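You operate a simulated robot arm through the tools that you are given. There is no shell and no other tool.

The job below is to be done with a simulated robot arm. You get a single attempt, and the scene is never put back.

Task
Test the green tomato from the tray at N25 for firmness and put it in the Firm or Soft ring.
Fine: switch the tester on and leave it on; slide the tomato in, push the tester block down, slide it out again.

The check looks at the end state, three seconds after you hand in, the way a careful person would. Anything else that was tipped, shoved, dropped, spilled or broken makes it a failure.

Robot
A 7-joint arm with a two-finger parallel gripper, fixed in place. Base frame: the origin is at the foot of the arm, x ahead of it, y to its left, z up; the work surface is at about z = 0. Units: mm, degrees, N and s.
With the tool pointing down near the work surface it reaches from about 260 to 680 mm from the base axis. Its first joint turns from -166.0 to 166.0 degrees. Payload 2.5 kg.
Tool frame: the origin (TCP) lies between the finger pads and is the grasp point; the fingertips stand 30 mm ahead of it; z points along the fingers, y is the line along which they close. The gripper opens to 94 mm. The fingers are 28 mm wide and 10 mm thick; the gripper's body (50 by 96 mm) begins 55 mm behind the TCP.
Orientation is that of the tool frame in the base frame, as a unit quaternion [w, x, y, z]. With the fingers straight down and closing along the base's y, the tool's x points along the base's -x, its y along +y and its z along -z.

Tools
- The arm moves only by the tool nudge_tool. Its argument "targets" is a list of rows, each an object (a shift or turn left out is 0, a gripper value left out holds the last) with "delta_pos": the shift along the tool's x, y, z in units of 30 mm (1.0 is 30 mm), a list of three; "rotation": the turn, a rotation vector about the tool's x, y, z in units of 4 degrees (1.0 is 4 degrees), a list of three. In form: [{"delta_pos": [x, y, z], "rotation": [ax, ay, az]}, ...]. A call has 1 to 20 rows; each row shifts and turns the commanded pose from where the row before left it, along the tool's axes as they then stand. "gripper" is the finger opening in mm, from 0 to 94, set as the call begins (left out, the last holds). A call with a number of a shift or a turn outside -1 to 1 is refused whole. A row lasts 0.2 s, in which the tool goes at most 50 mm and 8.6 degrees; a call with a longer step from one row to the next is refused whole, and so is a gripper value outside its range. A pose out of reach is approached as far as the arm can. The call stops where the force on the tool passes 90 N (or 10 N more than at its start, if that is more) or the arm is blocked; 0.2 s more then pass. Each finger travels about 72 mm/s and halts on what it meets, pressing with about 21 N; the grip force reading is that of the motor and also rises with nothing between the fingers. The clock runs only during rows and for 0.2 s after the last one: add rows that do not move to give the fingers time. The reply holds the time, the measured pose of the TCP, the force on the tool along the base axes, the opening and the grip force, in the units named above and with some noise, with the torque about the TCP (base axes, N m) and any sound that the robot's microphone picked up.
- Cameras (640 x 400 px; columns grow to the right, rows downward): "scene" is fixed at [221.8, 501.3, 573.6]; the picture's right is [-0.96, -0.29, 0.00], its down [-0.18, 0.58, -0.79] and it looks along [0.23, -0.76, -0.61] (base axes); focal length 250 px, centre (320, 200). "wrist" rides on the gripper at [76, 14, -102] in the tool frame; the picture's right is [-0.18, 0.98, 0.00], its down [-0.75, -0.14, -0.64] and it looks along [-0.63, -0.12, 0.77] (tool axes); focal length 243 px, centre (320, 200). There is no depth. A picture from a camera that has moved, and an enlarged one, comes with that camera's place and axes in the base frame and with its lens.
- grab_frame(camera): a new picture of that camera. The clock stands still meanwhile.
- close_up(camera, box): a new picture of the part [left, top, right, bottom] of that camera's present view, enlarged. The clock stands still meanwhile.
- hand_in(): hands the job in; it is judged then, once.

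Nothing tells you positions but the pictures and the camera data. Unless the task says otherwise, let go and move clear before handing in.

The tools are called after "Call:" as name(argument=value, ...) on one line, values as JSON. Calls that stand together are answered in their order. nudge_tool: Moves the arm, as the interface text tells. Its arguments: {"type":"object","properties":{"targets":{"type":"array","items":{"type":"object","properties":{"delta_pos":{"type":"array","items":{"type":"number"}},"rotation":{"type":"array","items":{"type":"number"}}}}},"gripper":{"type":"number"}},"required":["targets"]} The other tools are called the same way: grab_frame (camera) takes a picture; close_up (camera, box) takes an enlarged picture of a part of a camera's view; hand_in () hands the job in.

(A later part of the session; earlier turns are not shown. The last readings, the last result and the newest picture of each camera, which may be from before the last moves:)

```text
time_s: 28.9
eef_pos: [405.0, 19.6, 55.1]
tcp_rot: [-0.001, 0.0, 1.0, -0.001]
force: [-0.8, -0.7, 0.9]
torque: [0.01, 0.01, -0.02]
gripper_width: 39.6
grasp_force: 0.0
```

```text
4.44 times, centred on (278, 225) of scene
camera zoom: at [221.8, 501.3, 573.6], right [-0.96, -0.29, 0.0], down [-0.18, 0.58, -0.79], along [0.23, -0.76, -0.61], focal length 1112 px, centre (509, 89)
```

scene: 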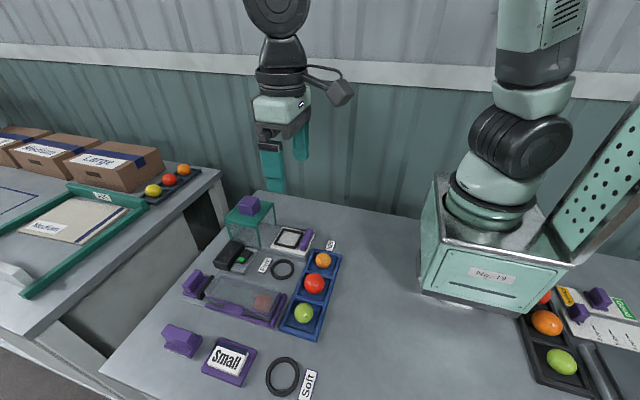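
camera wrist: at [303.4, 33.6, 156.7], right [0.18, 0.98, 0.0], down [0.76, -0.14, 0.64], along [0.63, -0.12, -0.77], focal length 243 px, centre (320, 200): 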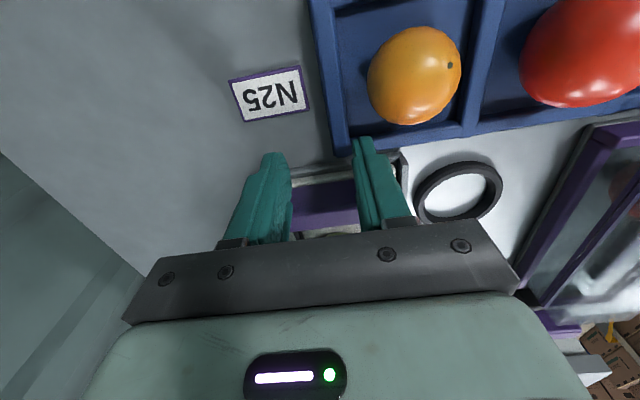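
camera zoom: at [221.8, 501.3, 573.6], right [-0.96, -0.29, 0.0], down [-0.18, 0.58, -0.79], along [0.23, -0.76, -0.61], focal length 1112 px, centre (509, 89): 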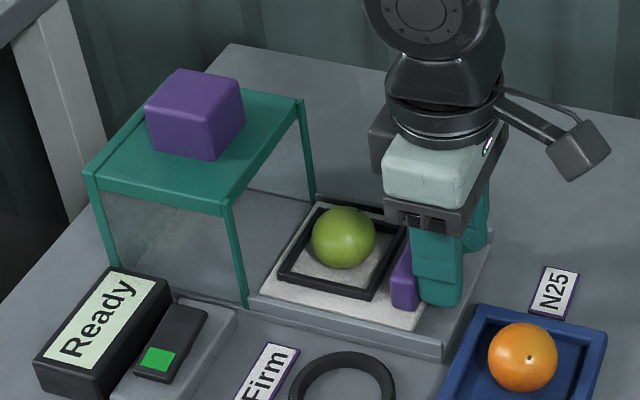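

The carriage slides freely at about 1 N and the tomato stays in the nest. I'll continue pushing at the same gentle speed.

Call:
nudge_tool(targets=[{"delta_pos": [-0.12, 0, 0]}, {"delta_pos": [-0.14, 0, 0]}, {"delta_pos": [-0.14, 0, 0]}, {"delta_pos": [-0.14, 0, 0]}, {"delta_pos": [-0.14, 0, 0]}, {"delta_pos": [-0.14, 0, 0]}, {"delta_pos": [-0.14, 0, 0]}, {"delta_pos": [-0.14, 0, 0]}, {"delta_pos": [-0.14, 0, 0]}, {"delta_pos": [-0.14, 0, 0]}, {"delta_pos": [-0.14, 0, 0]}, {"delta_pos": [-0.14, 0, 0]}, {"delta_pos": [-0.14, 0, 0]}, {"delta_pos": [-0.14, 0, 0]}, {"delta_pos": [-0.14, 0, 0]}, {"delta_pos": [-0.14, 0, 0]}, {"delta_pos": [-0.14, 0, 0]}, {"delta_pos": [-0.14, 0, 0]}, {"delta_pos": [-0.14, 0, 0]}, {"delta_pos": [-0.1, 0, 0]}])

Call:
close_up(camera="scene", box=[210, 180, 345, 270])

Call:
grab_frame(camera="wrist")

```text
time_s: 33.1
eef_pos: [487.3, 18.4, 54.5]
tcp_rot: [-0.002, 0.002, 1.0, -0.001]
force: [-1.0, 0.0, -0.2]
torque: [-0.01, 0.01, 0.01]
gripper_width: 39.8
grasp_force: 0.0
```

```text
4.44 times, centred on (278, 225) of scene
camera zoom: at [221.8, 501.3, 573.6], right [-0.96, -0.29, 0.0], down [-0.18, 0.58, -0.79], along [0.23, -0.76, -0.61], focal length 1112 px, centre (509, 89)
```

zoom: 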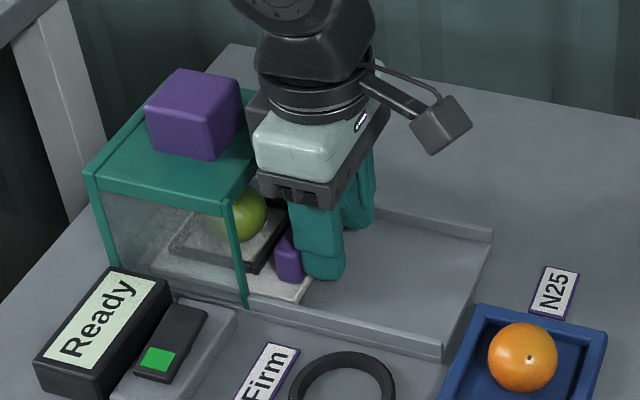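

```text
taken
camera wrist: at [412.0, 34.0, 157.5], right [0.19, 0.98, 0.0], down [0.76, -0.14, 0.64], along [0.63, -0.12, -0.77], focal length 243 px, centre (320, 200)
```

wrist: 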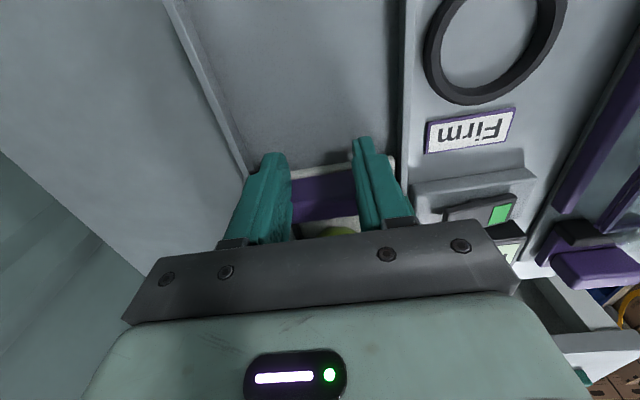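

The carriage is nearly in, with the nest at x ≈ 562 against a block centre at about 586. I'll back off slightly, raise the fingers 8 mm for roof clearance and continue in small steps.

Call:
nudge_tool(targets=[{"delta_pos": [0.1, 0.02, 0]}, {"delta_pos": [0, 0, -0.27]}, {"delta_pos": [-0.1, 0, 0]}, {"delta_pos": [-0.1, 0, 0]}, {"delta_pos": [-0.1, 0, 0]}, {"delta_pos": [-0.1, 0, 0]}, {"delta_pos": [-0.1, 0, 0]}])

Call:
close_up(camera="scene", box=[200, 180, 335, 270])

```text
time_s: 34.7
eef_pos: [499.1, 20.3, 61.8]
tcp_rot: [-0.001, -0.001, 1.0, -0.001]
force: [-1.6, -0.2, 1.2]
torque: [0.04, 0.02, 0.04]
gripper_width: 40.5
grasp_force: 0.3
```

```text
4.44 times, centred on (268, 225) of scene
camera zoom: at [221.8, 501.3, 573.6], right [-0.96, -0.29, 0.0], down [-0.18, 0.58, -0.79], along [0.23, -0.76, -0.61], focal length 1112 px, centre (553, 89)
```

zoom: 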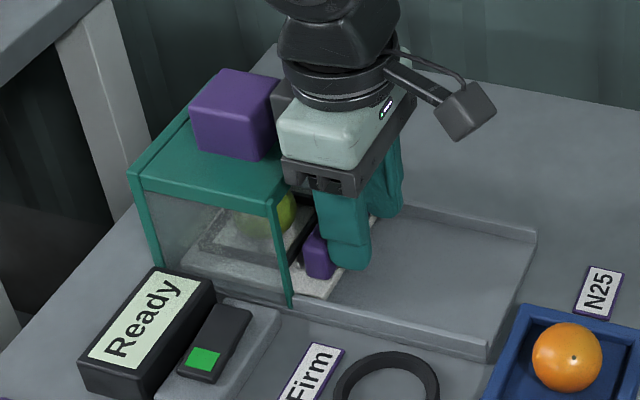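

Before pushing further I want to check clearance between the dark part on the +x side of the hand and the purple block.

Call:
close_up(camera="scene", box=[235, 175, 295, 220])

Call:
close_up(camera="scene", box=[220, 100, 340, 200])

```text
8.89 times, centred on (265, 198) of scene
camera zoom: at [221.8, 501.3, 573.6], right [-0.96, -0.29, 0.0], down [-0.18, 0.58, -0.79], along [0.23, -0.76, -0.61], focal length 2224 px, centre (809, 222)
```

zoom: 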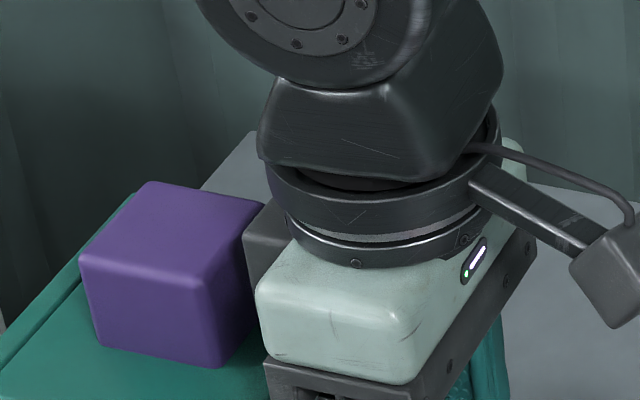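

```text
4.00 times, centred on (280, 150) of scene
camera zoom: at [221.8, 501.3, 573.6], right [-0.96, -0.29, 0.0], down [-0.18, 0.58, -0.79], along [0.23, -0.76, -0.61], focal length 1001 px, centre (480, 400)
```

zoom: 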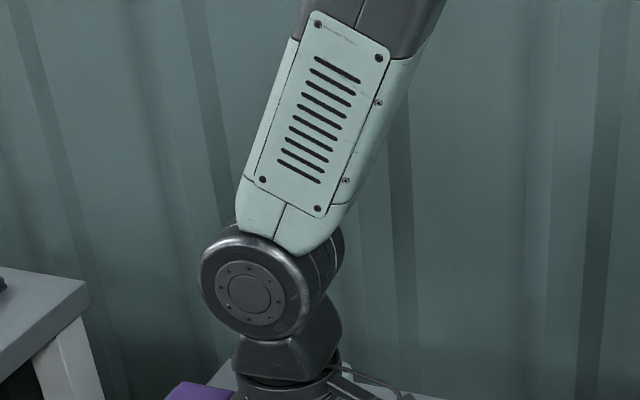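

There is a box on the +x side of the hand that would reach the purple block before the carriage is fully in. I'll back off and tilt the tool 30° so the fingers point forward and the hand leans away from the stand, then finish the push with the tips.

Call:
nudge_tool(targets=[{"delta_pos": [0.1, 0, 0]}, {"delta_pos": [0.5, 0, 0]}, {"delta_pos": [0.5, 0, 0]}, {"delta_pos": [0, 0, 0], "rotation": [0, -1, 0]}, {"delta_pos": [0, 0, 0], "rotation": [0, -1, 0]}, {"delta_pos": [0, 0, 0], "rotation": [0, -1, 0]}, {"delta_pos": [0, 0, 0], "rotation": [0, -1, 0]}, {"delta_pos": [0, 0, 0], "rotation": [0, -1, 0]}, {"delta_pos": [0, 0, 0], "rotation": [0, -1, 0]}, {"delta_pos": [0, 0, 0], "rotation": [0, -1, 0]}, {"delta_pos": [0, 0, 0], "rotation": [0, -0.5, 0]}, {"delta_pos": [0, 0, 0]}])

Call:
grab_frame(camera="wrist")

Call:
close_up(camera="scene", box=[190, 170, 350, 270])

```text
time_s: 37.3
eef_pos: [465.8, 20.4, 60.8]
tcp_rot: [0.258, 0.0, 0.966, -0.001]
force: [0.7, -0.2, -0.2]
torque: [0.01, 0.04, 0.01]
gripper_width: 40.1
grasp_force: 0.0
```

```text
taken
camera wrist: at [349.3, 34.7, 113.3], right [0.16, 0.98, 0.09], down [0.33, -0.14, 0.93], along [0.93, -0.12, -0.35], focal length 243 px, centre (320, 200)
```

wrist: 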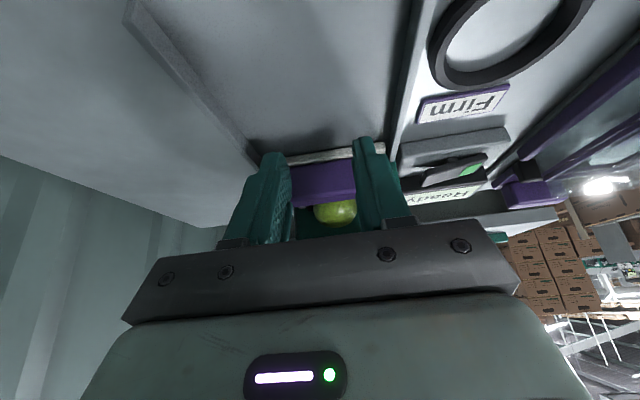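

```text
4.00 times, centred on (270, 220) of scene
camera zoom: at [221.8, 501.3, 573.6], right [-0.96, -0.29, 0.0], down [-0.18, 0.58, -0.79], along [0.23, -0.76, -0.61], focal length 1001 px, centre (520, 120)
```

zoom: 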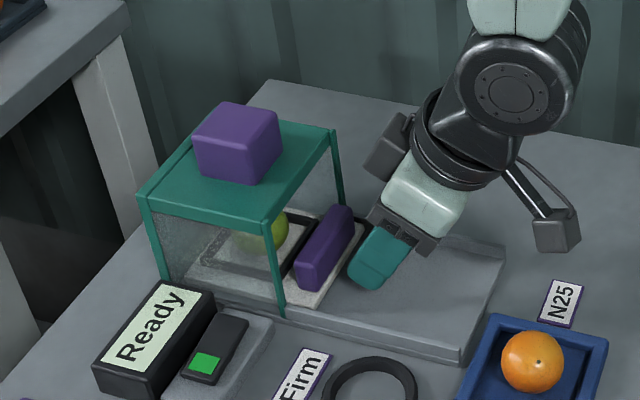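

The tilt gives plenty of clearance from the stand and block. I'll resume pushing with the fingertips in small +x steps.

Call:
nudge_tool(targets=[{"delta_pos": [0.067, 0, 0.115]}, {"delta_pos": [-0.22, 0, 0.125]}, {"delta_pos": [-0.22, 0, 0.125]}, {"delta_pos": [-0.0866, 0, 0.05]}, {"delta_pos": [-0.0866, 0, 0.05]}, {"delta_pos": [-0.0866, 0, 0.05]}, {"delta_pos": [-0.0866, 0, 0.05]}])

Call:
close_up(camera="scene", box=[190, 170, 350, 270])

```text
time_s: 39.0
eef_pos: [487.4, 20.9, 54.3]
tcp_rot: [0.25, 0.0, 0.968, -0.001]
force: [-1.8, -0.6, 0.2]
torque: [0.02, 0.03, 0.02]
gripper_width: 40.0
grasp_force: 0.1
stopped in row 7: the force on the tool passed its limit at 91 N (the readings are from after the stop); the commanded pose is now the measured one
```

```text
4.00 times, centred on (270, 220) of scene
camera zoom: at [221.8, 501.3, 573.6], right [-0.96, -0.29, 0.0], down [-0.18, 0.58, -0.79], along [0.23, -0.76, -0.61], focal length 1001 px, centre (520, 120)
```

zoom: 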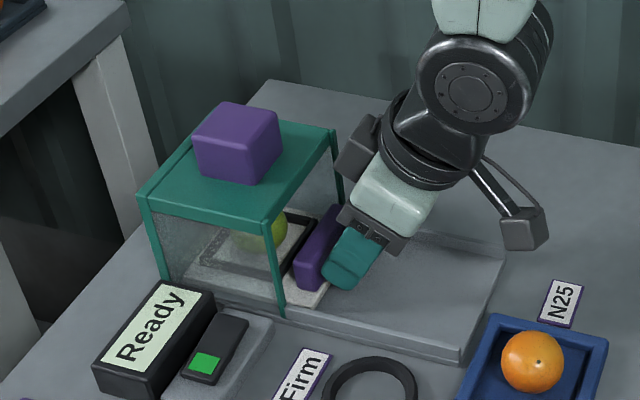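

The push stopped on a high force with the handle at about x = 514, so the carriage may have reached its end stop. I'll ease off and look inside the stand before doing anything else.

Call:
nudge_tool(targets=[{"delta_pos": [0.0866, 0, -0.05]}, {"delta_pos": [0.26, 0, -0.15]}, {"delta_pos": [0.26, 0, -0.15]}])

Call:
close_up(camera="scene", box=[215, 190, 305, 250])

Call:
grab_frame(camera="wrist")

Call:
close_up(camera="wrist", box=[250, 130, 410, 240])

```text
time_s: 39.8
eef_pos: [467.3, 20.5, 54.0]
tcp_rot: [0.251, 0.0, 0.968, -0.002]
force: [0.0, -0.6, -0.4]
torque: [0.03, -0.03, 0.03]
gripper_width: 39.8
grasp_force: 0.1
```

```text
6.67 times, centred on (260, 220) of scene
camera zoom: at [221.8, 501.3, 573.6], right [-0.96, -0.29, 0.0], down [-0.18, 0.58, -0.79], along [0.23, -0.76, -0.61], focal length 1668 px, centre (720, 67)
```

zoom: 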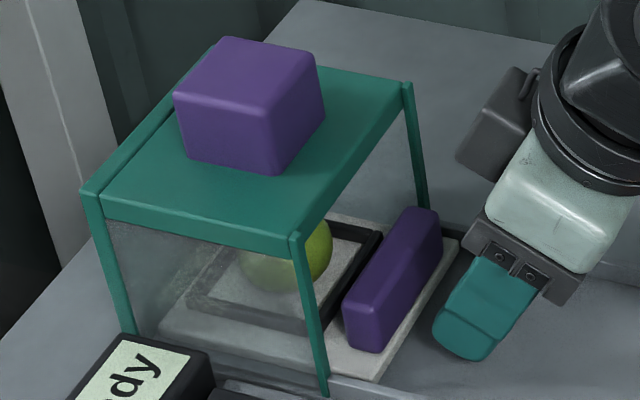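

```text
taken
camera wrist: at [351.0, 34.5, 107.7], right [0.16, 0.98, 0.09], down [0.35, -0.14, 0.93], along [0.92, -0.12, -0.36], focal length 243 px, centre (320, 200)
```

wrist: 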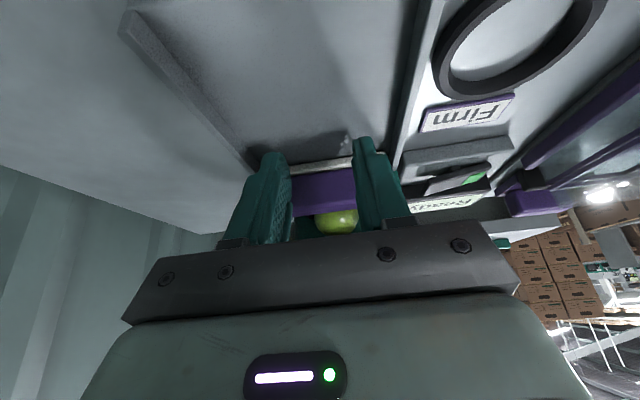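

```text
3.64 times, centred on (330, 185) of wrist
camera zoom: at [351.0, 34.5, 107.7], right [0.16, 0.98, 0.09], down [0.35, -0.14, 0.93], along [0.92, -0.12, -0.36], focal length 882 px, centre (284, 254)
```

zoom: 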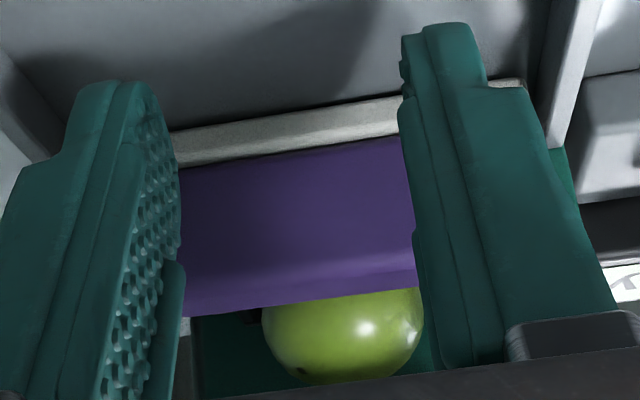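

The tomato and nest are now centred under the block at about x ≈ 580, and the carriage seems to be at its end stop. I'll raise the tool, bring it back to vertical, and close the fingers to press the block.

Call:
nudge_tool(gripper=0, targets=[{"delta_pos": [0.2, 0, -0.1]}, {"delta_pos": [-0.405, 0, -0.728]}, {"delta_pos": [-0.405, 0, -0.728]}, {"delta_pos": [-0.405, 0, -0.728]}, {"delta_pos": [-0.405, 0, -0.728]}, {"delta_pos": [-0.405, 0, -0.728]}, {"delta_pos": [-0.405, 0, -0.728]}, {"delta_pos": [0, 0, 0], "rotation": [0, 1, 0]}, {"delta_pos": [0, 0, 0], "rotation": [0, 1, 0]}, {"delta_pos": [0, 0, 0], "rotation": [0, 1, 0]}, {"delta_pos": [0, 0, 0], "rotation": [0, 1, 0]}, {"delta_pos": [0, 0, 0], "rotation": [0, 1, 0]}, {"delta_pos": [0, 0, 0], "rotation": [0, 1, 0]}, {"delta_pos": [0, 0, 0], "rotation": [0, 1, 0]}, {"delta_pos": [0, 0, 0], "rotation": [0, 0.25, 0]}, {"delta_pos": [0, 0, 0]}])

Call:
grab_frame(camera="wrist")

Call:
close_up(camera="wrist", box=[230, 60, 430, 260])

Call:
close_up(camera="scene", box=[200, 180, 320, 260])

```text
time_s: 43.2
eef_pos: [460.3, 21.1, 204.6]
tcp_rot: [0.0, -0.001, 1.0, -0.002]
force: [-1.0, -0.1, -0.5]
torque: [-0.03, 0.02, -0.01]
gripper_width: 0.0
grasp_force: 20.9
```

```text
taken
camera wrist: at [385.3, 36.0, 308.0], right [0.18, 0.98, 0.0], down [0.75, -0.14, 0.64], along [0.63, -0.12, -0.77], focal length 243 px, centre (320, 200)
```

wrist: 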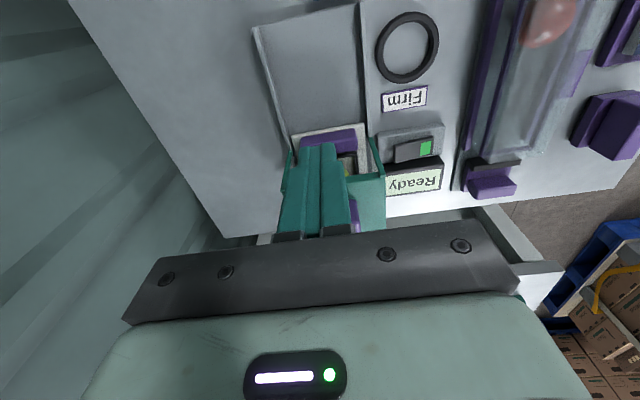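

```text
2.00 times, centred on (330, 160) of wrist
camera zoom: at [385.3, 36.0, 308.0], right [0.18, 0.98, 0.0], down [0.75, -0.14, 0.64], along [0.63, -0.12, -0.77], focal length 485 px, centre (300, 280)
```

zoom: 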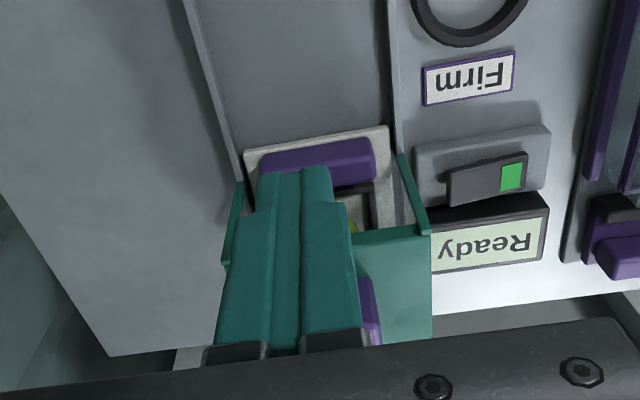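

```text
5.00 times, centred on (260, 220) of scene
camera zoom: at [221.8, 501.3, 573.6], right [-0.96, -0.29, 0.0], down [-0.18, 0.58, -0.79], along [0.23, -0.76, -0.61], focal length 1251 px, centre (620, 100)
```

zoom: 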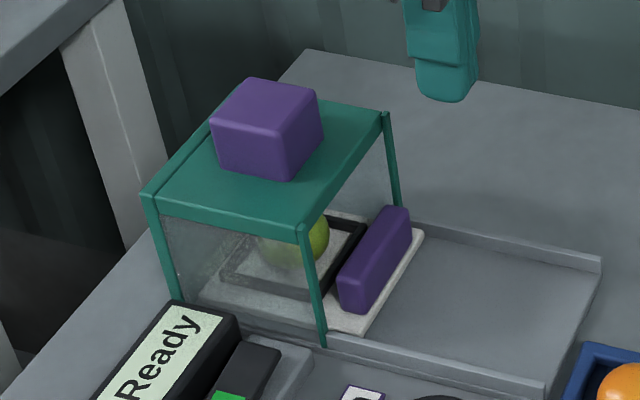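

The tool is vertical and the fingers are closed. I'll move above the block at about (584, 20) and check alignment before pressing.

Call:
nudge_tool(targets=[{"delta_pos": [-0.825, -0.007, 0]}, {"delta_pos": [-0.825, -0.007, 0]}, {"delta_pos": [-0.825, -0.007, 0]}, {"delta_pos": [-0.825, -0.007, 0]}, {"delta_pos": [-0.825, -0.007, 0]}, {"delta_pos": [0, 0, 0.5]}, {"delta_pos": [0, 0, 0.5]}])

Call:
grab_frame(camera="wrist")

Call:
close_up(camera="scene", box=[200, 160, 320, 240])

```text
time_s: 44.8
eef_pos: [583.3, 18.6, 175.1]
tcp_rot: [0.0, 0.001, 1.0, -0.001]
force: [-0.2, 0.2, -0.3]
torque: [0.01, -0.01, 0.02]
gripper_width: 0.0
grasp_force: 20.9
```

```text
taken
camera wrist: at [508.2, 33.1, 278.6], right [0.18, 0.98, 0.0], down [0.75, -0.14, 0.64], along [0.63, -0.12, -0.77], focal length 243 px, centre (320, 200)
```

wrist: 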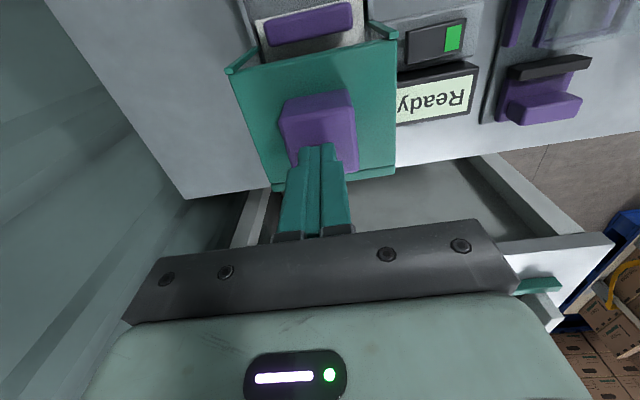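

```text
5.00 times, centred on (260, 200) of scene
camera zoom: at [221.8, 501.3, 573.6], right [-0.96, -0.29, 0.0], down [-0.18, 0.58, -0.79], along [0.23, -0.76, -0.61], focal length 1251 px, centre (620, 200)
```

zoom: 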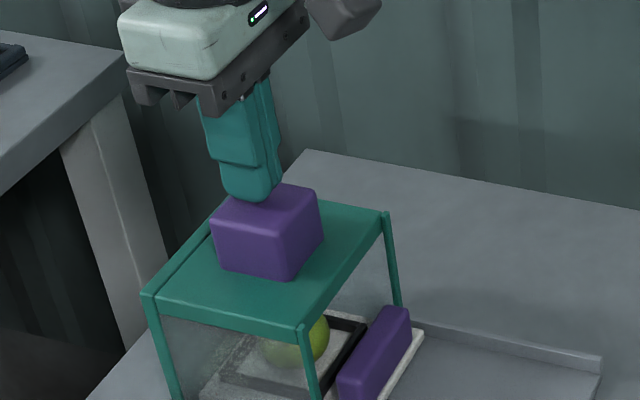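

The closed fingertips are centred over the block. I'll press down in small steps, watching the force and the display.

Call:
nudge_tool(targets=[{"delta_pos": [0, 0, 0.3]}, {"delta_pos": [0, 0, 0.1]}, {"delta_pos": [0, 0, 0.1]}])

Call:
nudge_tool(targets=[{"delta_pos": [0, 0, 0.1]}, {"delta_pos": [0, 0, 0.1]}])

```text
time_s: 45.6
eef_pos: [583.0, 19.3, 160.9]
tcp_rot: [0.0, 0.0, 1.0, -0.003]
force: [2.1, -2.1, 2.9]
torque: [-0.05, -0.03, -0.02]
gripper_width: 0.0
grasp_force: 21.1
```

```text
time_s: 46.2
eef_pos: [584.6, 20.2, 152.6]
tcp_rot: [-0.001, 0.0, 1.0, -0.001]
force: [-1.3, -2.4, 3.1]
torque: [-0.1, 0.01, 0.02]
gripper_width: 0.0
grasp_force: 21.2
```

The block is moving down under about 3 N. I'll continue pressing gently.

Call:
nudge_tool(targets=[{"delta_pos": [0, 0, 0.1]}, {"delta_pos": [0, 0, 0.1]}])

Call:
close_up(camera="scene", box=[190, 180, 310, 270])

```text
time_s: 46.8
eef_pos: [585.0, 20.2, 147.1]
tcp_rot: [0.0, 0.0, 1.0, -0.002]
force: [-2.5, 1.7, 4.7]
torque: [0.05, 0.05, 0.03]
gripper_width: 0.0
grasp_force: 21.2
```

```text
4.44 times, centred on (250, 225) of scene
camera zoom: at [221.8, 501.3, 573.6], right [-0.96, -0.29, 0.0], down [-0.18, 0.58, -0.79], along [0.23, -0.76, -0.61], focal length 1112 px, centre (631, 89)
```

zoom: 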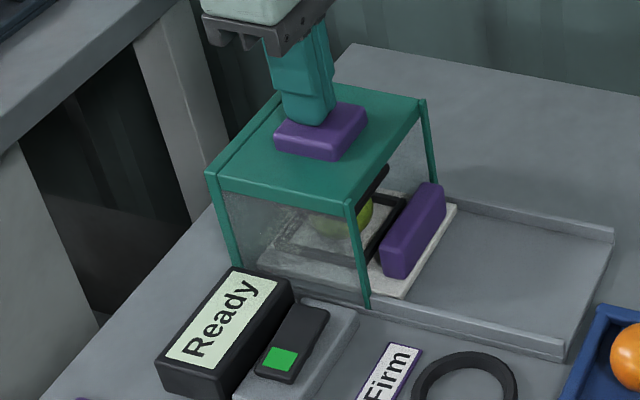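

The block is sinking through the roof and the press plate is nearing the tomato. The display still shows "Ready", so I'll press further in small steps.

Call:
nudge_tool(targets=[{"delta_pos": [0, 0, 0.08]}, {"delta_pos": [0, 0, 0.08]}])

Call:
close_up(camera="scene", box=[190, 180, 310, 270])

```text
time_s: 47.4
eef_pos: [584.5, 20.0, 146.4]
tcp_rot: [0.0, 0.0, 1.0, 0.0]
force: [-29.7, 1.3, 55.0]
torque: [0.03, 0.95, 0.08]
gripper_width: 0.1
grasp_force: 20.4
```

```text
4.44 times, centred on (250, 225) of scene
camera zoom: at [221.8, 501.3, 573.6], right [-0.96, -0.29, 0.0], down [-0.18, 0.58, -0.79], along [0.23, -0.76, -0.61], focal length 1112 px, centre (631, 89)
```

zoom: 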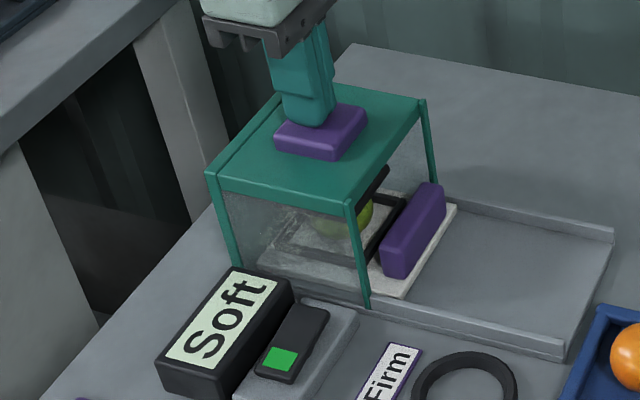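

The display now reads "Soft". I'll lift off the block straight up and see whether it springs back and the reading holds.

Call:
nudge_tool(targets=[{"delta_pos": [0, 0, -0.1]}, {"delta_pos": [0, 0, -0.2]}, {"delta_pos": [0, 0, -0.3]}, {"delta_pos": [0, 0, -0.6]}, {"delta_pos": [0, 0, -0.8]}, {"delta_pos": [0, 0, -0.8]}])

Call:
close_up(camera="scene", box=[190, 180, 310, 270])

Call:
grab_frame(camera="wrist")

```text
time_s: 48.8
eef_pos: [583.3, 19.8, 228.2]
tcp_rot: [0.0, 0.001, 1.0, -0.003]
force: [0.2, 0.1, 0.2]
torque: [0.03, 0.0, 0.0]
gripper_width: 0.0
grasp_force: 21.0
```

```text
4.44 times, centred on (250, 225) of scene
camera zoom: at [221.8, 501.3, 573.6], right [-0.96, -0.29, 0.0], down [-0.18, 0.58, -0.79], along [0.23, -0.76, -0.61], focal length 1112 px, centre (631, 89)
```

zoom: 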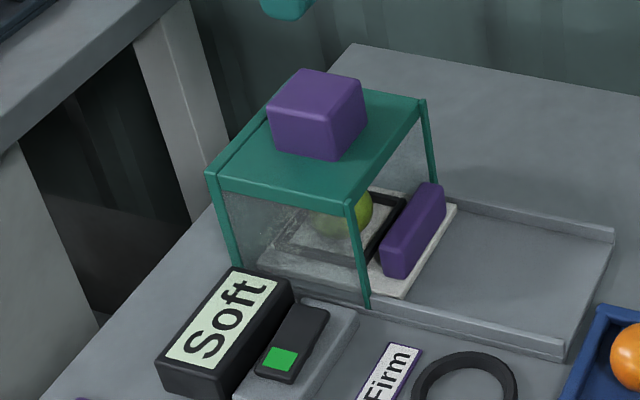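

```text
taken
camera wrist: at [507.4, 34.9, 332.7], right [0.18, 0.98, 0.0], down [0.75, -0.14, 0.64], along [0.63, -0.12, -0.77], focal length 243 px, centre (320, 200)
```

wrist: 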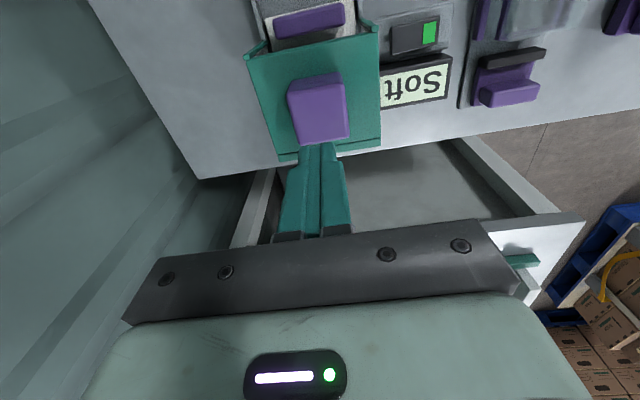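

The reading holds at "Soft", the block has sprung back up and the switch is still on. To slide the carriage out I'll grip the handle by its two ends with the tool tilted back, so I'll retreat, open to 82 mm, tilt 30° and look.

Call:
nudge_tool(gripper=82, targets=[{"delta_pos": [0.8, 0, 0]}, {"delta_pos": [0.8, 0, 0]}, {"delta_pos": [0.8, 0, 0]}, {"delta_pos": [0.8, 0, 0]}, {"delta_pos": [0.8, 0, 0]}, {"delta_pos": [0, 0, 0], "rotation": [0, -1, 0]}, {"delta_pos": [0, 0, 0], "rotation": [0, -1, 0]}, {"delta_pos": [0, 0, 0], "rotation": [0, -1, 0]}, {"delta_pos": [0, 0, 0], "rotation": [0, -1, 0]}, {"delta_pos": [0, 0, 0], "rotation": [0, -1, 0]}, {"delta_pos": [0, 0, 0], "rotation": [0, -1, 0]}, {"delta_pos": [0, 0, 0], "rotation": [0, -1, 0]}, {"delta_pos": [0, 0, 0], "rotation": [0, -0.5, 0]}, {"delta_pos": [0, 0, 0]}])

Call:
grab_frame(camera="wrist")

```text
time_s: 51.8
eef_pos: [463.6, 20.8, 226.8]
tcp_rot: [0.258, 0.0, 0.966, -0.002]
force: [0.5, 0.2, -0.4]
torque: [0.03, -0.01, -0.02]
gripper_width: 81.8
grasp_force: 0.1
```

```text
taken
camera wrist: at [347.6, 35.1, 278.9], right [0.16, 0.98, 0.09], down [0.33, -0.14, 0.93], along [0.93, -0.12, -0.35], focal length 243 px, centre (320, 200)
```

wrist: 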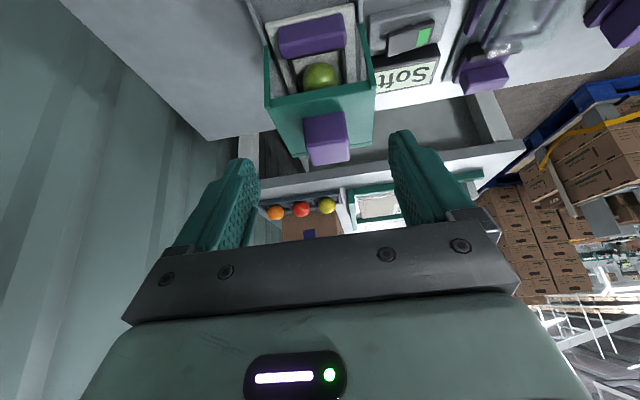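

The view is clear: the handle, carriage and tomato are visible in front of the stand. I'll lower straight down in front of the handle, keeping about 20 mm back.

Call:
nudge_tool(targets=[{"delta_pos": [0.467, 0, 0.808]}, {"delta_pos": [0.467, 0, 0.808]}, {"delta_pos": [0.467, 0, 0.808]}, {"delta_pos": [0.467, 0, 0.808]}, {"delta_pos": [0.467, 0, 0.808]}, {"delta_pos": [0.4, 0, 0.69]}, {"delta_pos": [0, 0, 0]}])

Call:
grab_frame(camera="wrist")

Call:
close_up(camera="wrist", box=[200, 110, 440, 260])

Call:
close_up(camera="scene", box=[210, 180, 330, 270])

```text
time_s: 53.4
eef_pos: [464.1, 19.3, 62.4]
tcp_rot: [0.259, -0.001, 0.966, -0.001]
force: [-0.2, -0.1, -0.5]
torque: [0.02, -0.02, -0.06]
gripper_width: 82.2
grasp_force: 0.2
```

```text
taken
camera wrist: at [347.3, 33.4, 114.5], right [0.16, 0.98, 0.09], down [0.33, -0.14, 0.93], along [0.93, -0.12, -0.35], focal length 243 px, centre (320, 200)
```

wrist: 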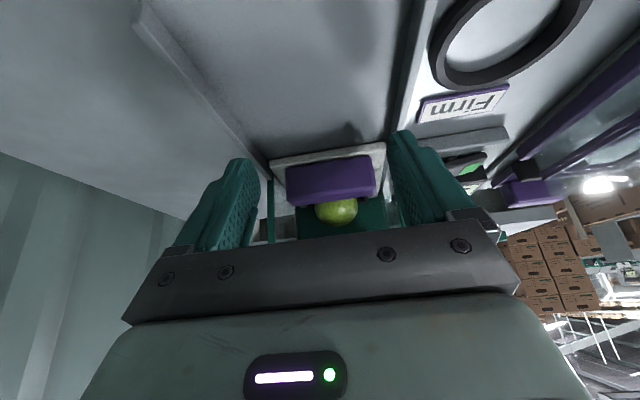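

```text
2.67 times, centred on (320, 185) of wrist
camera zoom: at [347.3, 33.4, 114.5], right [0.16, 0.98, 0.09], down [0.33, -0.14, 0.93], along [0.93, -0.12, -0.35], focal length 647 px, centre (320, 240)
```

zoom: 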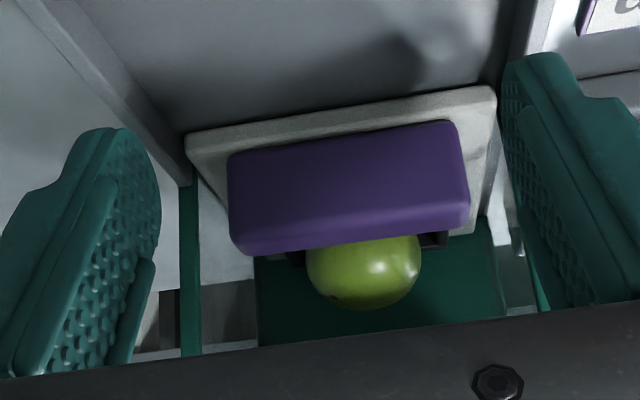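

```text
4.44 times, centred on (270, 225) of scene
camera zoom: at [221.8, 501.3, 573.6], right [-0.96, -0.29, 0.0], down [-0.18, 0.58, -0.79], along [0.23, -0.76, -0.61], focal length 1112 px, centre (542, 89)
```

zoom: 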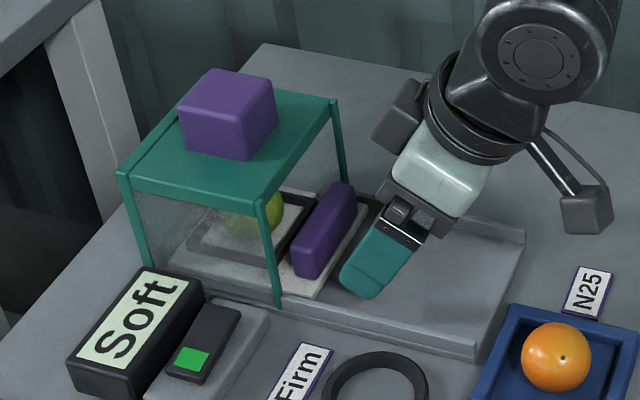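

The fingers straddle the handle evenly, with about 7 mm on each side. I'll advance about 34 mm so the pads overlap the handle's ends, then check.

Call:
nudge_tool(targets=[{"delta_pos": [-0.229, 0, 0.17]}, {"delta_pos": [-0.229, 0, 0.17]}, {"delta_pos": [-0.229, 0, 0.17]}, {"delta_pos": [-0.229, 0, 0.17]}, {"delta_pos": [0, 0, 0]}])

Call:
close_up(camera="wrist", box=[200, 110, 440, 260])

Call:
close_up(camera="scene", box=[210, 180, 330, 270])

```text
time_s: 54.6
eef_pos: [498.2, 19.6, 60.3]
tcp_rot: [0.259, -0.001, 0.966, -0.001]
force: [0.7, -0.4, 0.2]
torque: [0.0, 0.01, 0.01]
gripper_width: 82.1
grasp_force: 0.1
```

```text
2.67 times, centred on (320, 185) of wrist
camera zoom: at [381.8, 33.9, 110.8], right [0.16, 0.98, 0.09], down [0.33, -0.14, 0.93], along [0.93, -0.12, -0.35], focal length 647 px, centre (320, 240)
```

zoom: 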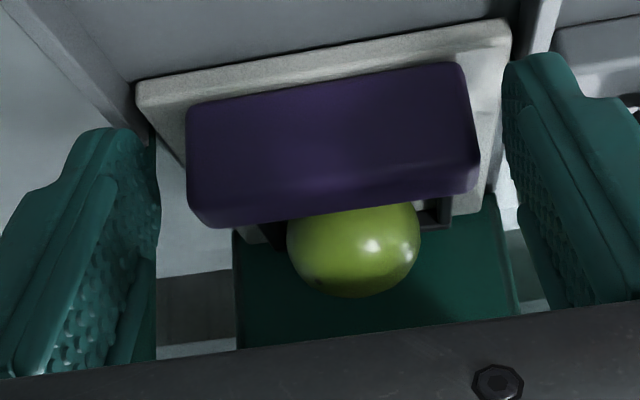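

```text
4.44 times, centred on (270, 225) of scene
camera zoom: at [221.8, 501.3, 573.6], right [-0.96, -0.29, 0.0], down [-0.18, 0.58, -0.79], along [0.23, -0.76, -0.61], focal length 1112 px, centre (542, 89)
```

zoom: 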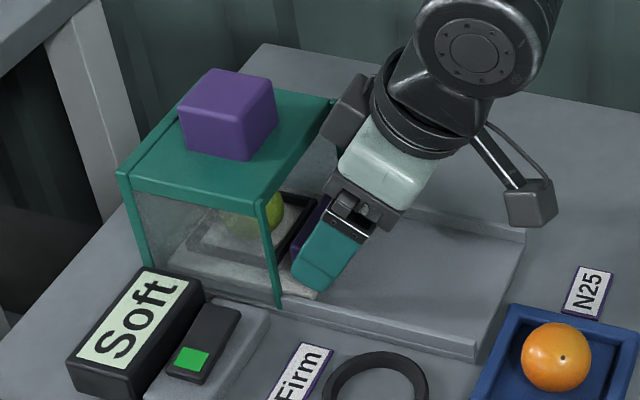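

The pads overlap the handle's ends but sit a little high. I'll lower 4 mm, then close on the handle.

Call:
nudge_tool(targets=[{"delta_pos": [0.067, 0, 0.115]}, {"delta_pos": [0, 0, 0]}])

Call:
nudge_tool(gripper=60, targets=[{"delta_pos": [0, 0, 0]}, {"delta_pos": [0, 0, 0]}, {"delta_pos": [0, 0, 0]}])

Call:
close_up(camera="wrist", box=[200, 110, 440, 260])

```text
time_s: 55.2
eef_pos: [499.6, 20.1, 56.0]
tcp_rot: [0.259, 0.0, 0.966, -0.001]
force: [0.3, 0.3, -0.2]
torque: [-0.01, 0.02, 0.01]
gripper_width: 82.0
grasp_force: 0.1
```

```text
time_s: 56.0
eef_pos: [497.2, 19.5, 54.8]
tcp_rot: [0.26, 0.0, 0.966, -0.001]
force: [2.2, 0.9, -1.9]
torque: [0.71, 0.05, 0.2]
gripper_width: 69.6
grasp_force: 45.2
```

```text
2.67 times, centred on (320, 185) of wrist
camera zoom: at [381.7, 34.3, 106.6], right [0.16, 0.98, 0.09], down [0.33, -0.14, 0.93], along [0.93, -0.12, -0.35], focal length 647 px, centre (320, 240)
```

zoom: 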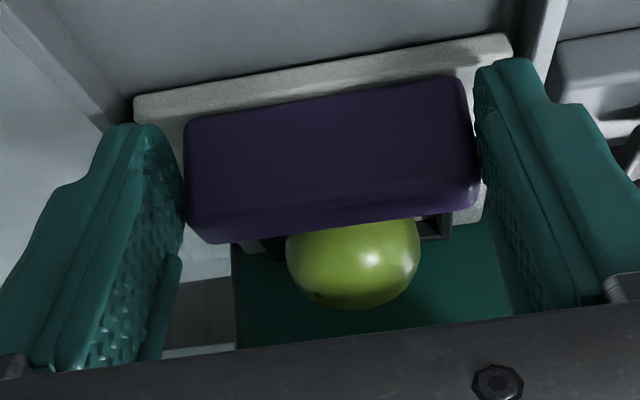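

The handle is gripped at about 70 mm. I'll pull slowly along −x and check that the carriage follows.

Call:
nudge_tool(targets=[{"delta_pos": [0.058, 0, -0.033]}, {"delta_pos": [0.0866, 0, -0.05]}, {"delta_pos": [0.1155, 0, -0.0667]}, {"delta_pos": [0.1155, 0, -0.0667]}, {"delta_pos": [0.1155, 0, -0.0667]}, {"delta_pos": [0.1155, 0, -0.0667]}, {"delta_pos": [0.1155, 0, -0.0667]}, {"delta_pos": [0.0866, 0, -0.05]}])

Call:
close_up(camera="scene", box=[210, 180, 330, 270])

Call:
close_up(camera="wrist", box=[200, 110, 440, 260])

```text
time_s: 57.8
eef_pos: [470.6, 19.9, 55.2]
tcp_rot: [0.259, -0.001, 0.966, 0.0]
force: [2.1, 20.1, -10.4]
torque: [-0.05, 0.47, -1.26]
gripper_width: 69.5
grasp_force: 45.1
```

```text
4.44 times, centred on (270, 225) of scene
camera zoom: at [221.8, 501.3, 573.6], right [-0.96, -0.29, 0.0], down [-0.18, 0.58, -0.79], along [0.23, -0.76, -0.61], focal length 1112 px, centre (542, 89)
```

zoom: 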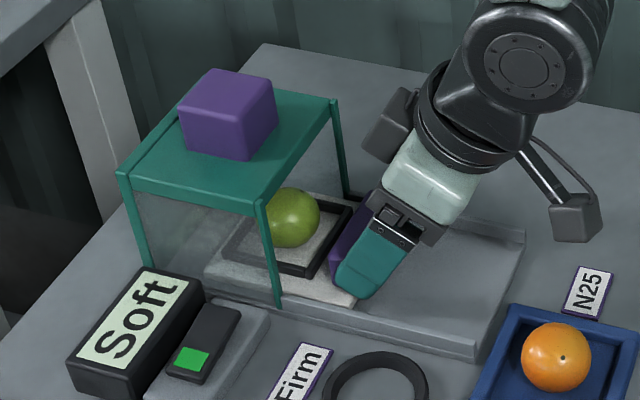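

```text
2.67 times, centred on (320, 185) of wrist
camera zoom: at [353.9, 34.0, 106.6], right [0.16, 0.98, 0.09], down [0.33, -0.14, 0.93], along [0.93, -0.12, -0.35], focal length 647 px, centre (320, 240)
```

zoom: 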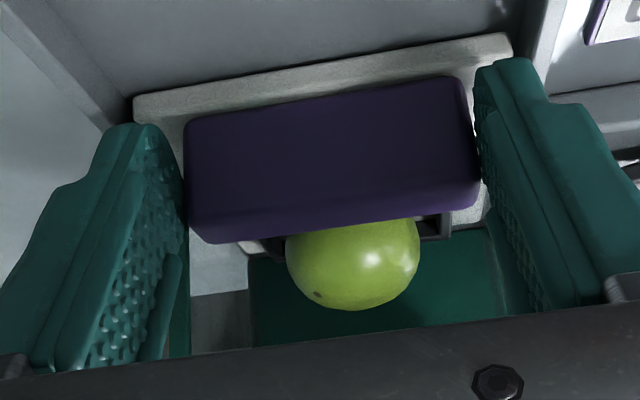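

The carriage and tomato follow well, though there is about 20 N of side load. I'll relieve it with a small +y shift while I keep pulling.

Call:
nudge_tool(targets=[{"delta_pos": [0.08, 0.02, -0.035]}, {"delta_pos": [0.1155, 0.02, -0.0567]}, {"delta_pos": [0.1155, 0, -0.0667]}, {"delta_pos": [0.1155, 0, -0.0667]}, {"delta_pos": [0.1155, 0, -0.0667]}, {"delta_pos": [0.1155, 0, -0.0667]}, {"delta_pos": [0.1155, 0, -0.0667]}, {"delta_pos": [0.1155, 0, -0.0667]}])

Call:
close_up(camera="scene", box=[210, 180, 330, 270])

```text
time_s: 59.6
eef_pos: [437.3, 19.7, 54.8]
tcp_rot: [0.259, 0.0, 0.966, -0.002]
force: [1.9, 1.1, -5.6]
torque: [1.36, 0.66, 1.17]
gripper_width: 70.0
grasp_force: 44.7
```

```text
4.44 times, centred on (270, 225) of scene
camera zoom: at [221.8, 501.3, 573.6], right [-0.96, -0.29, 0.0], down [-0.18, 0.58, -0.79], along [0.23, -0.76, -0.61], focal length 1112 px, centre (542, 89)
```

zoom: 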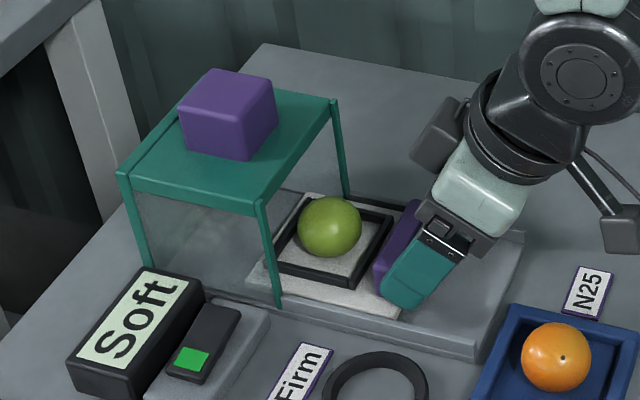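

The side load is gone and the carriage is about halfway out. I'll continue pulling and slow down near the end stop.

Call:
nudge_tool(targets=[{"delta_pos": [0.1155, 0, -0.0667]}, {"delta_pos": [0.1155, 0, -0.0667]}, {"delta_pos": [0.1155, 0, -0.0667]}, {"delta_pos": [0.1155, 0, -0.0667]}, {"delta_pos": [0.1155, 0, -0.0667]}, {"delta_pos": [0.1155, 0, -0.0667]}, {"delta_pos": [0.1155, 0, -0.0667]}, {"delta_pos": [0.1155, 0, -0.0667]}, {"delta_pos": [0.1155, 0, -0.0667]}, {"delta_pos": [0.1155, 0, -0.0667]}, {"delta_pos": [0.0866, 0, -0.05]}, {"delta_pos": [0.0866, 0, -0.05]}])

Call:
close_up(camera="scene", box=[220, 180, 350, 278])

Call:
grab_frame(camera="wrist")

```text
time_s: 62.2
eef_pos: [393.4, 20.9, 55.7]
tcp_rot: [0.262, -0.001, 0.965, -0.002]
force: [1.8, -14.6, 37.5]
torque: [-0.14, -1.17, -0.81]
gripper_width: 69.8
grasp_force: 44.9
```

```text
4.08 times, centred on (285, 229) of scene
camera zoom: at [221.8, 501.3, 573.6], right [-0.96, -0.29, 0.0], down [-0.18, 0.58, -0.79], along [0.23, -0.76, -0.61], focal length 1021 px, centre (463, 82)
```

zoom: 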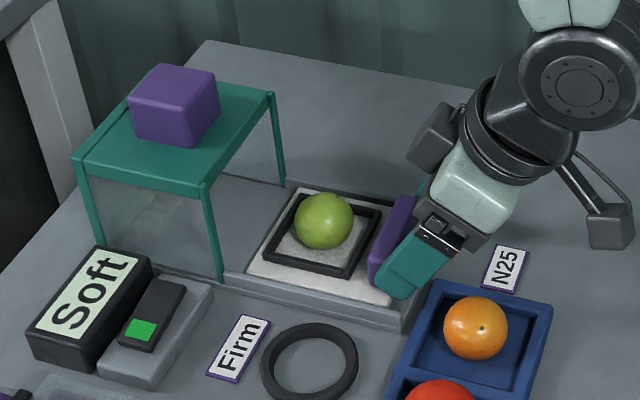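

```text
taken
camera wrist: at [276.8, 34.8, 106.1], right [0.16, 0.98, 0.09], down [0.33, -0.14, 0.93], along [0.93, -0.12, -0.35], focal length 243 px, centre (320, 200)
```

wrist: 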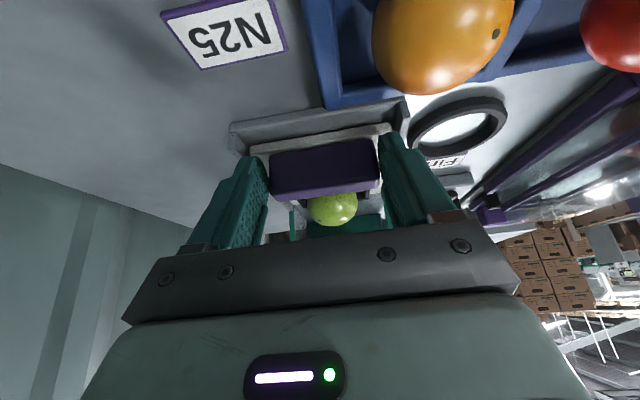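

An upward force of about 37 N suggests the tilted fingertips are now touching the front rim of the base, with about 10 mm of travel left. I'll release the handle, rise a few millimetres and re-grip higher.

Call:
nudge_tool(gripper=80, targets=[{"delta_pos": [0, 0, 0]}, {"delta_pos": [0, 0, 0]}, {"delta_pos": [-0.083, 0, -0.144]}, {"delta_pos": [-0.033, 0, -0.058]}, {"delta_pos": [0, 0, 0]}])

Call:
close_up(camera="scene", box=[270, 215, 340, 265])

Call:
close_up(camera="wrist", box=[200, 80, 440, 240])

```text
time_s: 63.4
eef_pos: [393.6, 21.0, 60.2]
tcp_rot: [0.259, -0.001, 0.966, -0.001]
force: [-0.7, -0.1, 0.4]
torque: [-0.01, 0.05, 0.0]
gripper_width: 80.0
grasp_force: 0.1
```

```text
8.00 times, centred on (305, 240) of scene
camera zoom: at [221.8, 501.3, 573.6], right [-0.96, -0.29, 0.0], down [-0.18, 0.58, -0.79], along [0.23, -0.76, -0.61], focal length 2001 px, centre (440, -120)
```

zoom: 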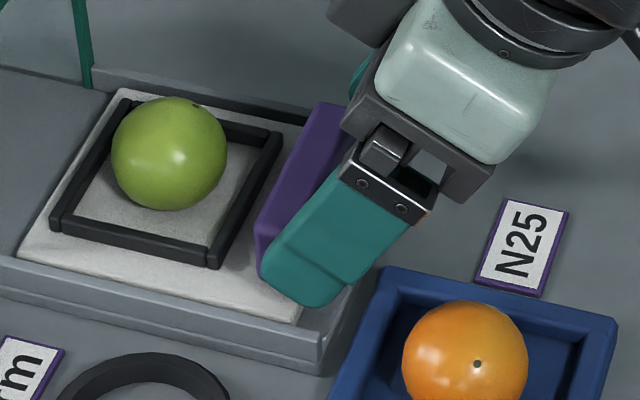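

```text
2.50 times, centred on (320, 160) of wrist
camera zoom: at [276.7, 35.1, 112.8], right [0.16, 0.98, 0.09], down [0.33, -0.14, 0.93], along [0.93, -0.12, -0.35], focal length 606 px, centre (320, 300)
```

zoom: 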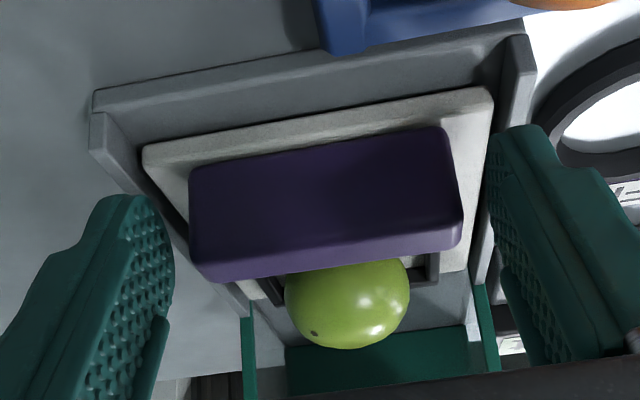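

The tips are clear now and about 10 mm of gap remains to the front rim. I'll re-grip at this height and pull the rest gently.

Call:
nudge_tool(gripper=60, targets=[{"delta_pos": [0, 0, 0]}, {"delta_pos": [0, 0, 0]}, {"delta_pos": [0, 0, 0]}, {"delta_pos": [0.0577, 0, -0.0333]}, {"delta_pos": [0.0577, 0, -0.0333]}, {"delta_pos": [0.0577, 0, -0.0333]}])

Call:
close_up(camera="wrist", box=[200, 80, 440, 240])

```text
time_s: 64.8
eef_pos: [386.8, 20.3, 62.4]
tcp_rot: [0.257, 0.001, 0.966, -0.002]
force: [1.6, -4.0, -23.1]
torque: [-1.13, -0.49, -1.05]
gripper_width: 69.9
grasp_force: 45.0
```

```text
2.50 times, centred on (320, 160) of wrist
camera zoom: at [269.4, 34.7, 113.3], right [0.16, 0.98, 0.09], down [0.34, -0.14, 0.93], along [0.93, -0.12, -0.35], focal length 606 px, centre (320, 300)
```

zoom: 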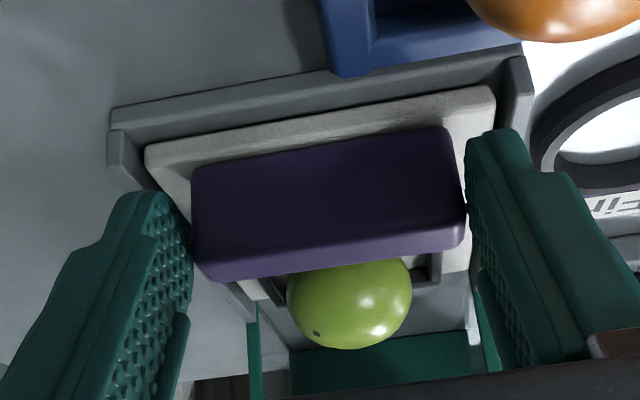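

The carriage moved about 6 mm and there is still a small gap. I'll pull the last few millimetres with a slight downward correction to relieve the upward pull on the handle.

Call:
nudge_tool(targets=[{"delta_pos": [0.0577, 0, -0.0033]}, {"delta_pos": [0.0477, 0, -0.0123]}, {"delta_pos": [0, 0, 0]}])

Call:
close_up(camera="wrist", box=[200, 80, 440, 240])

```text
time_s: 65.6
eef_pos: [384.0, 20.7, 61.7]
tcp_rot: [0.258, 0.0, 0.966, -0.002]
force: [-1.4, -6.9, -16.6]
torque: [-0.56, 0.83, -0.89]
gripper_width: 69.6
grasp_force: 45.0
```

```text
2.50 times, centred on (320, 160) of wrist
camera zoom: at [267.2, 34.7, 113.1], right [0.16, 0.98, 0.09], down [0.33, -0.14, 0.93], along [0.93, -0.12, -0.35], focal length 606 px, centre (320, 300)
```

zoom: 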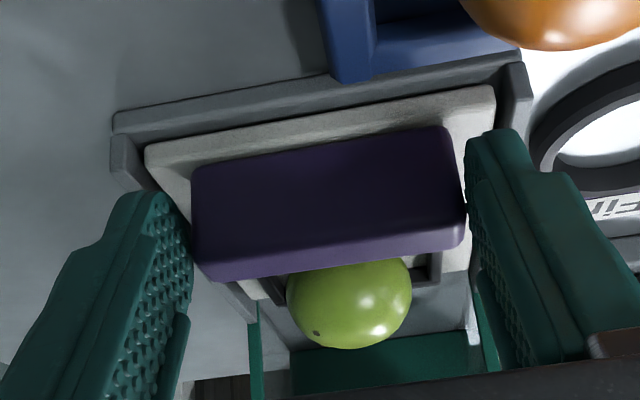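

Call:
nudge_tool(targets=[{"delta_pos": [0.0577, 0, -0.0033]}, {"delta_pos": [0.0577, 0, -0.0233]}, {"delta_pos": [0, 0, 0]}])

Call:
close_up(camera="wrist", box=[200, 80, 440, 240])

Call:
close_up(camera="scene", box=[270, 215, 340, 265])

```text
time_s: 66.4
eef_pos: [383.8, 20.5, 62.4]
tcp_rot: [0.261, 0.0, 0.965, -0.003]
force: [14.1, -16.3, -8.4]
torque: [-0.25, 0.31, 0.25]
gripper_width: 69.7
grasp_force: 44.8
```

```text
2.50 times, centred on (320, 160) of wrist
camera zoom: at [266.7, 34.7, 112.1], right [0.16, 0.98, 0.09], down [0.33, -0.14, 0.94], along [0.93, -0.12, -0.34], focal length 606 px, centre (320, 300)
```

zoom: 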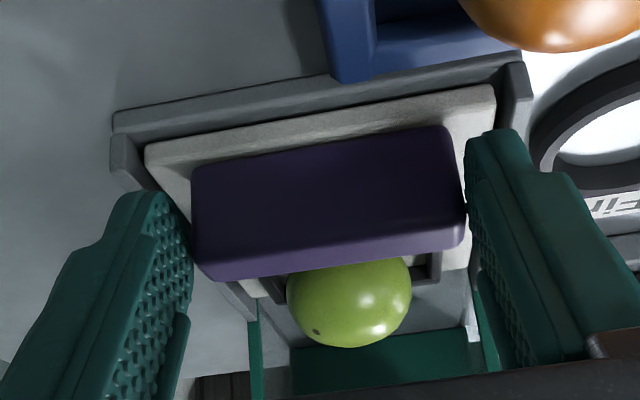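

```text
8.00 times, centred on (305, 240) of scene
camera zoom: at [221.8, 501.3, 573.6], right [-0.96, -0.29, 0.0], down [-0.18, 0.58, -0.79], along [0.23, -0.76, -0.61], focal length 2001 px, centre (440, -120)
```

zoom: 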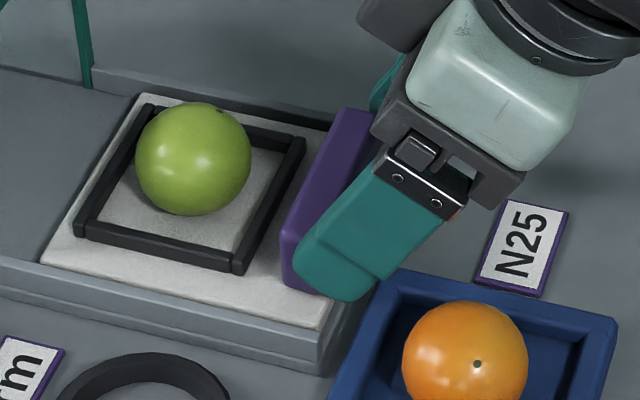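

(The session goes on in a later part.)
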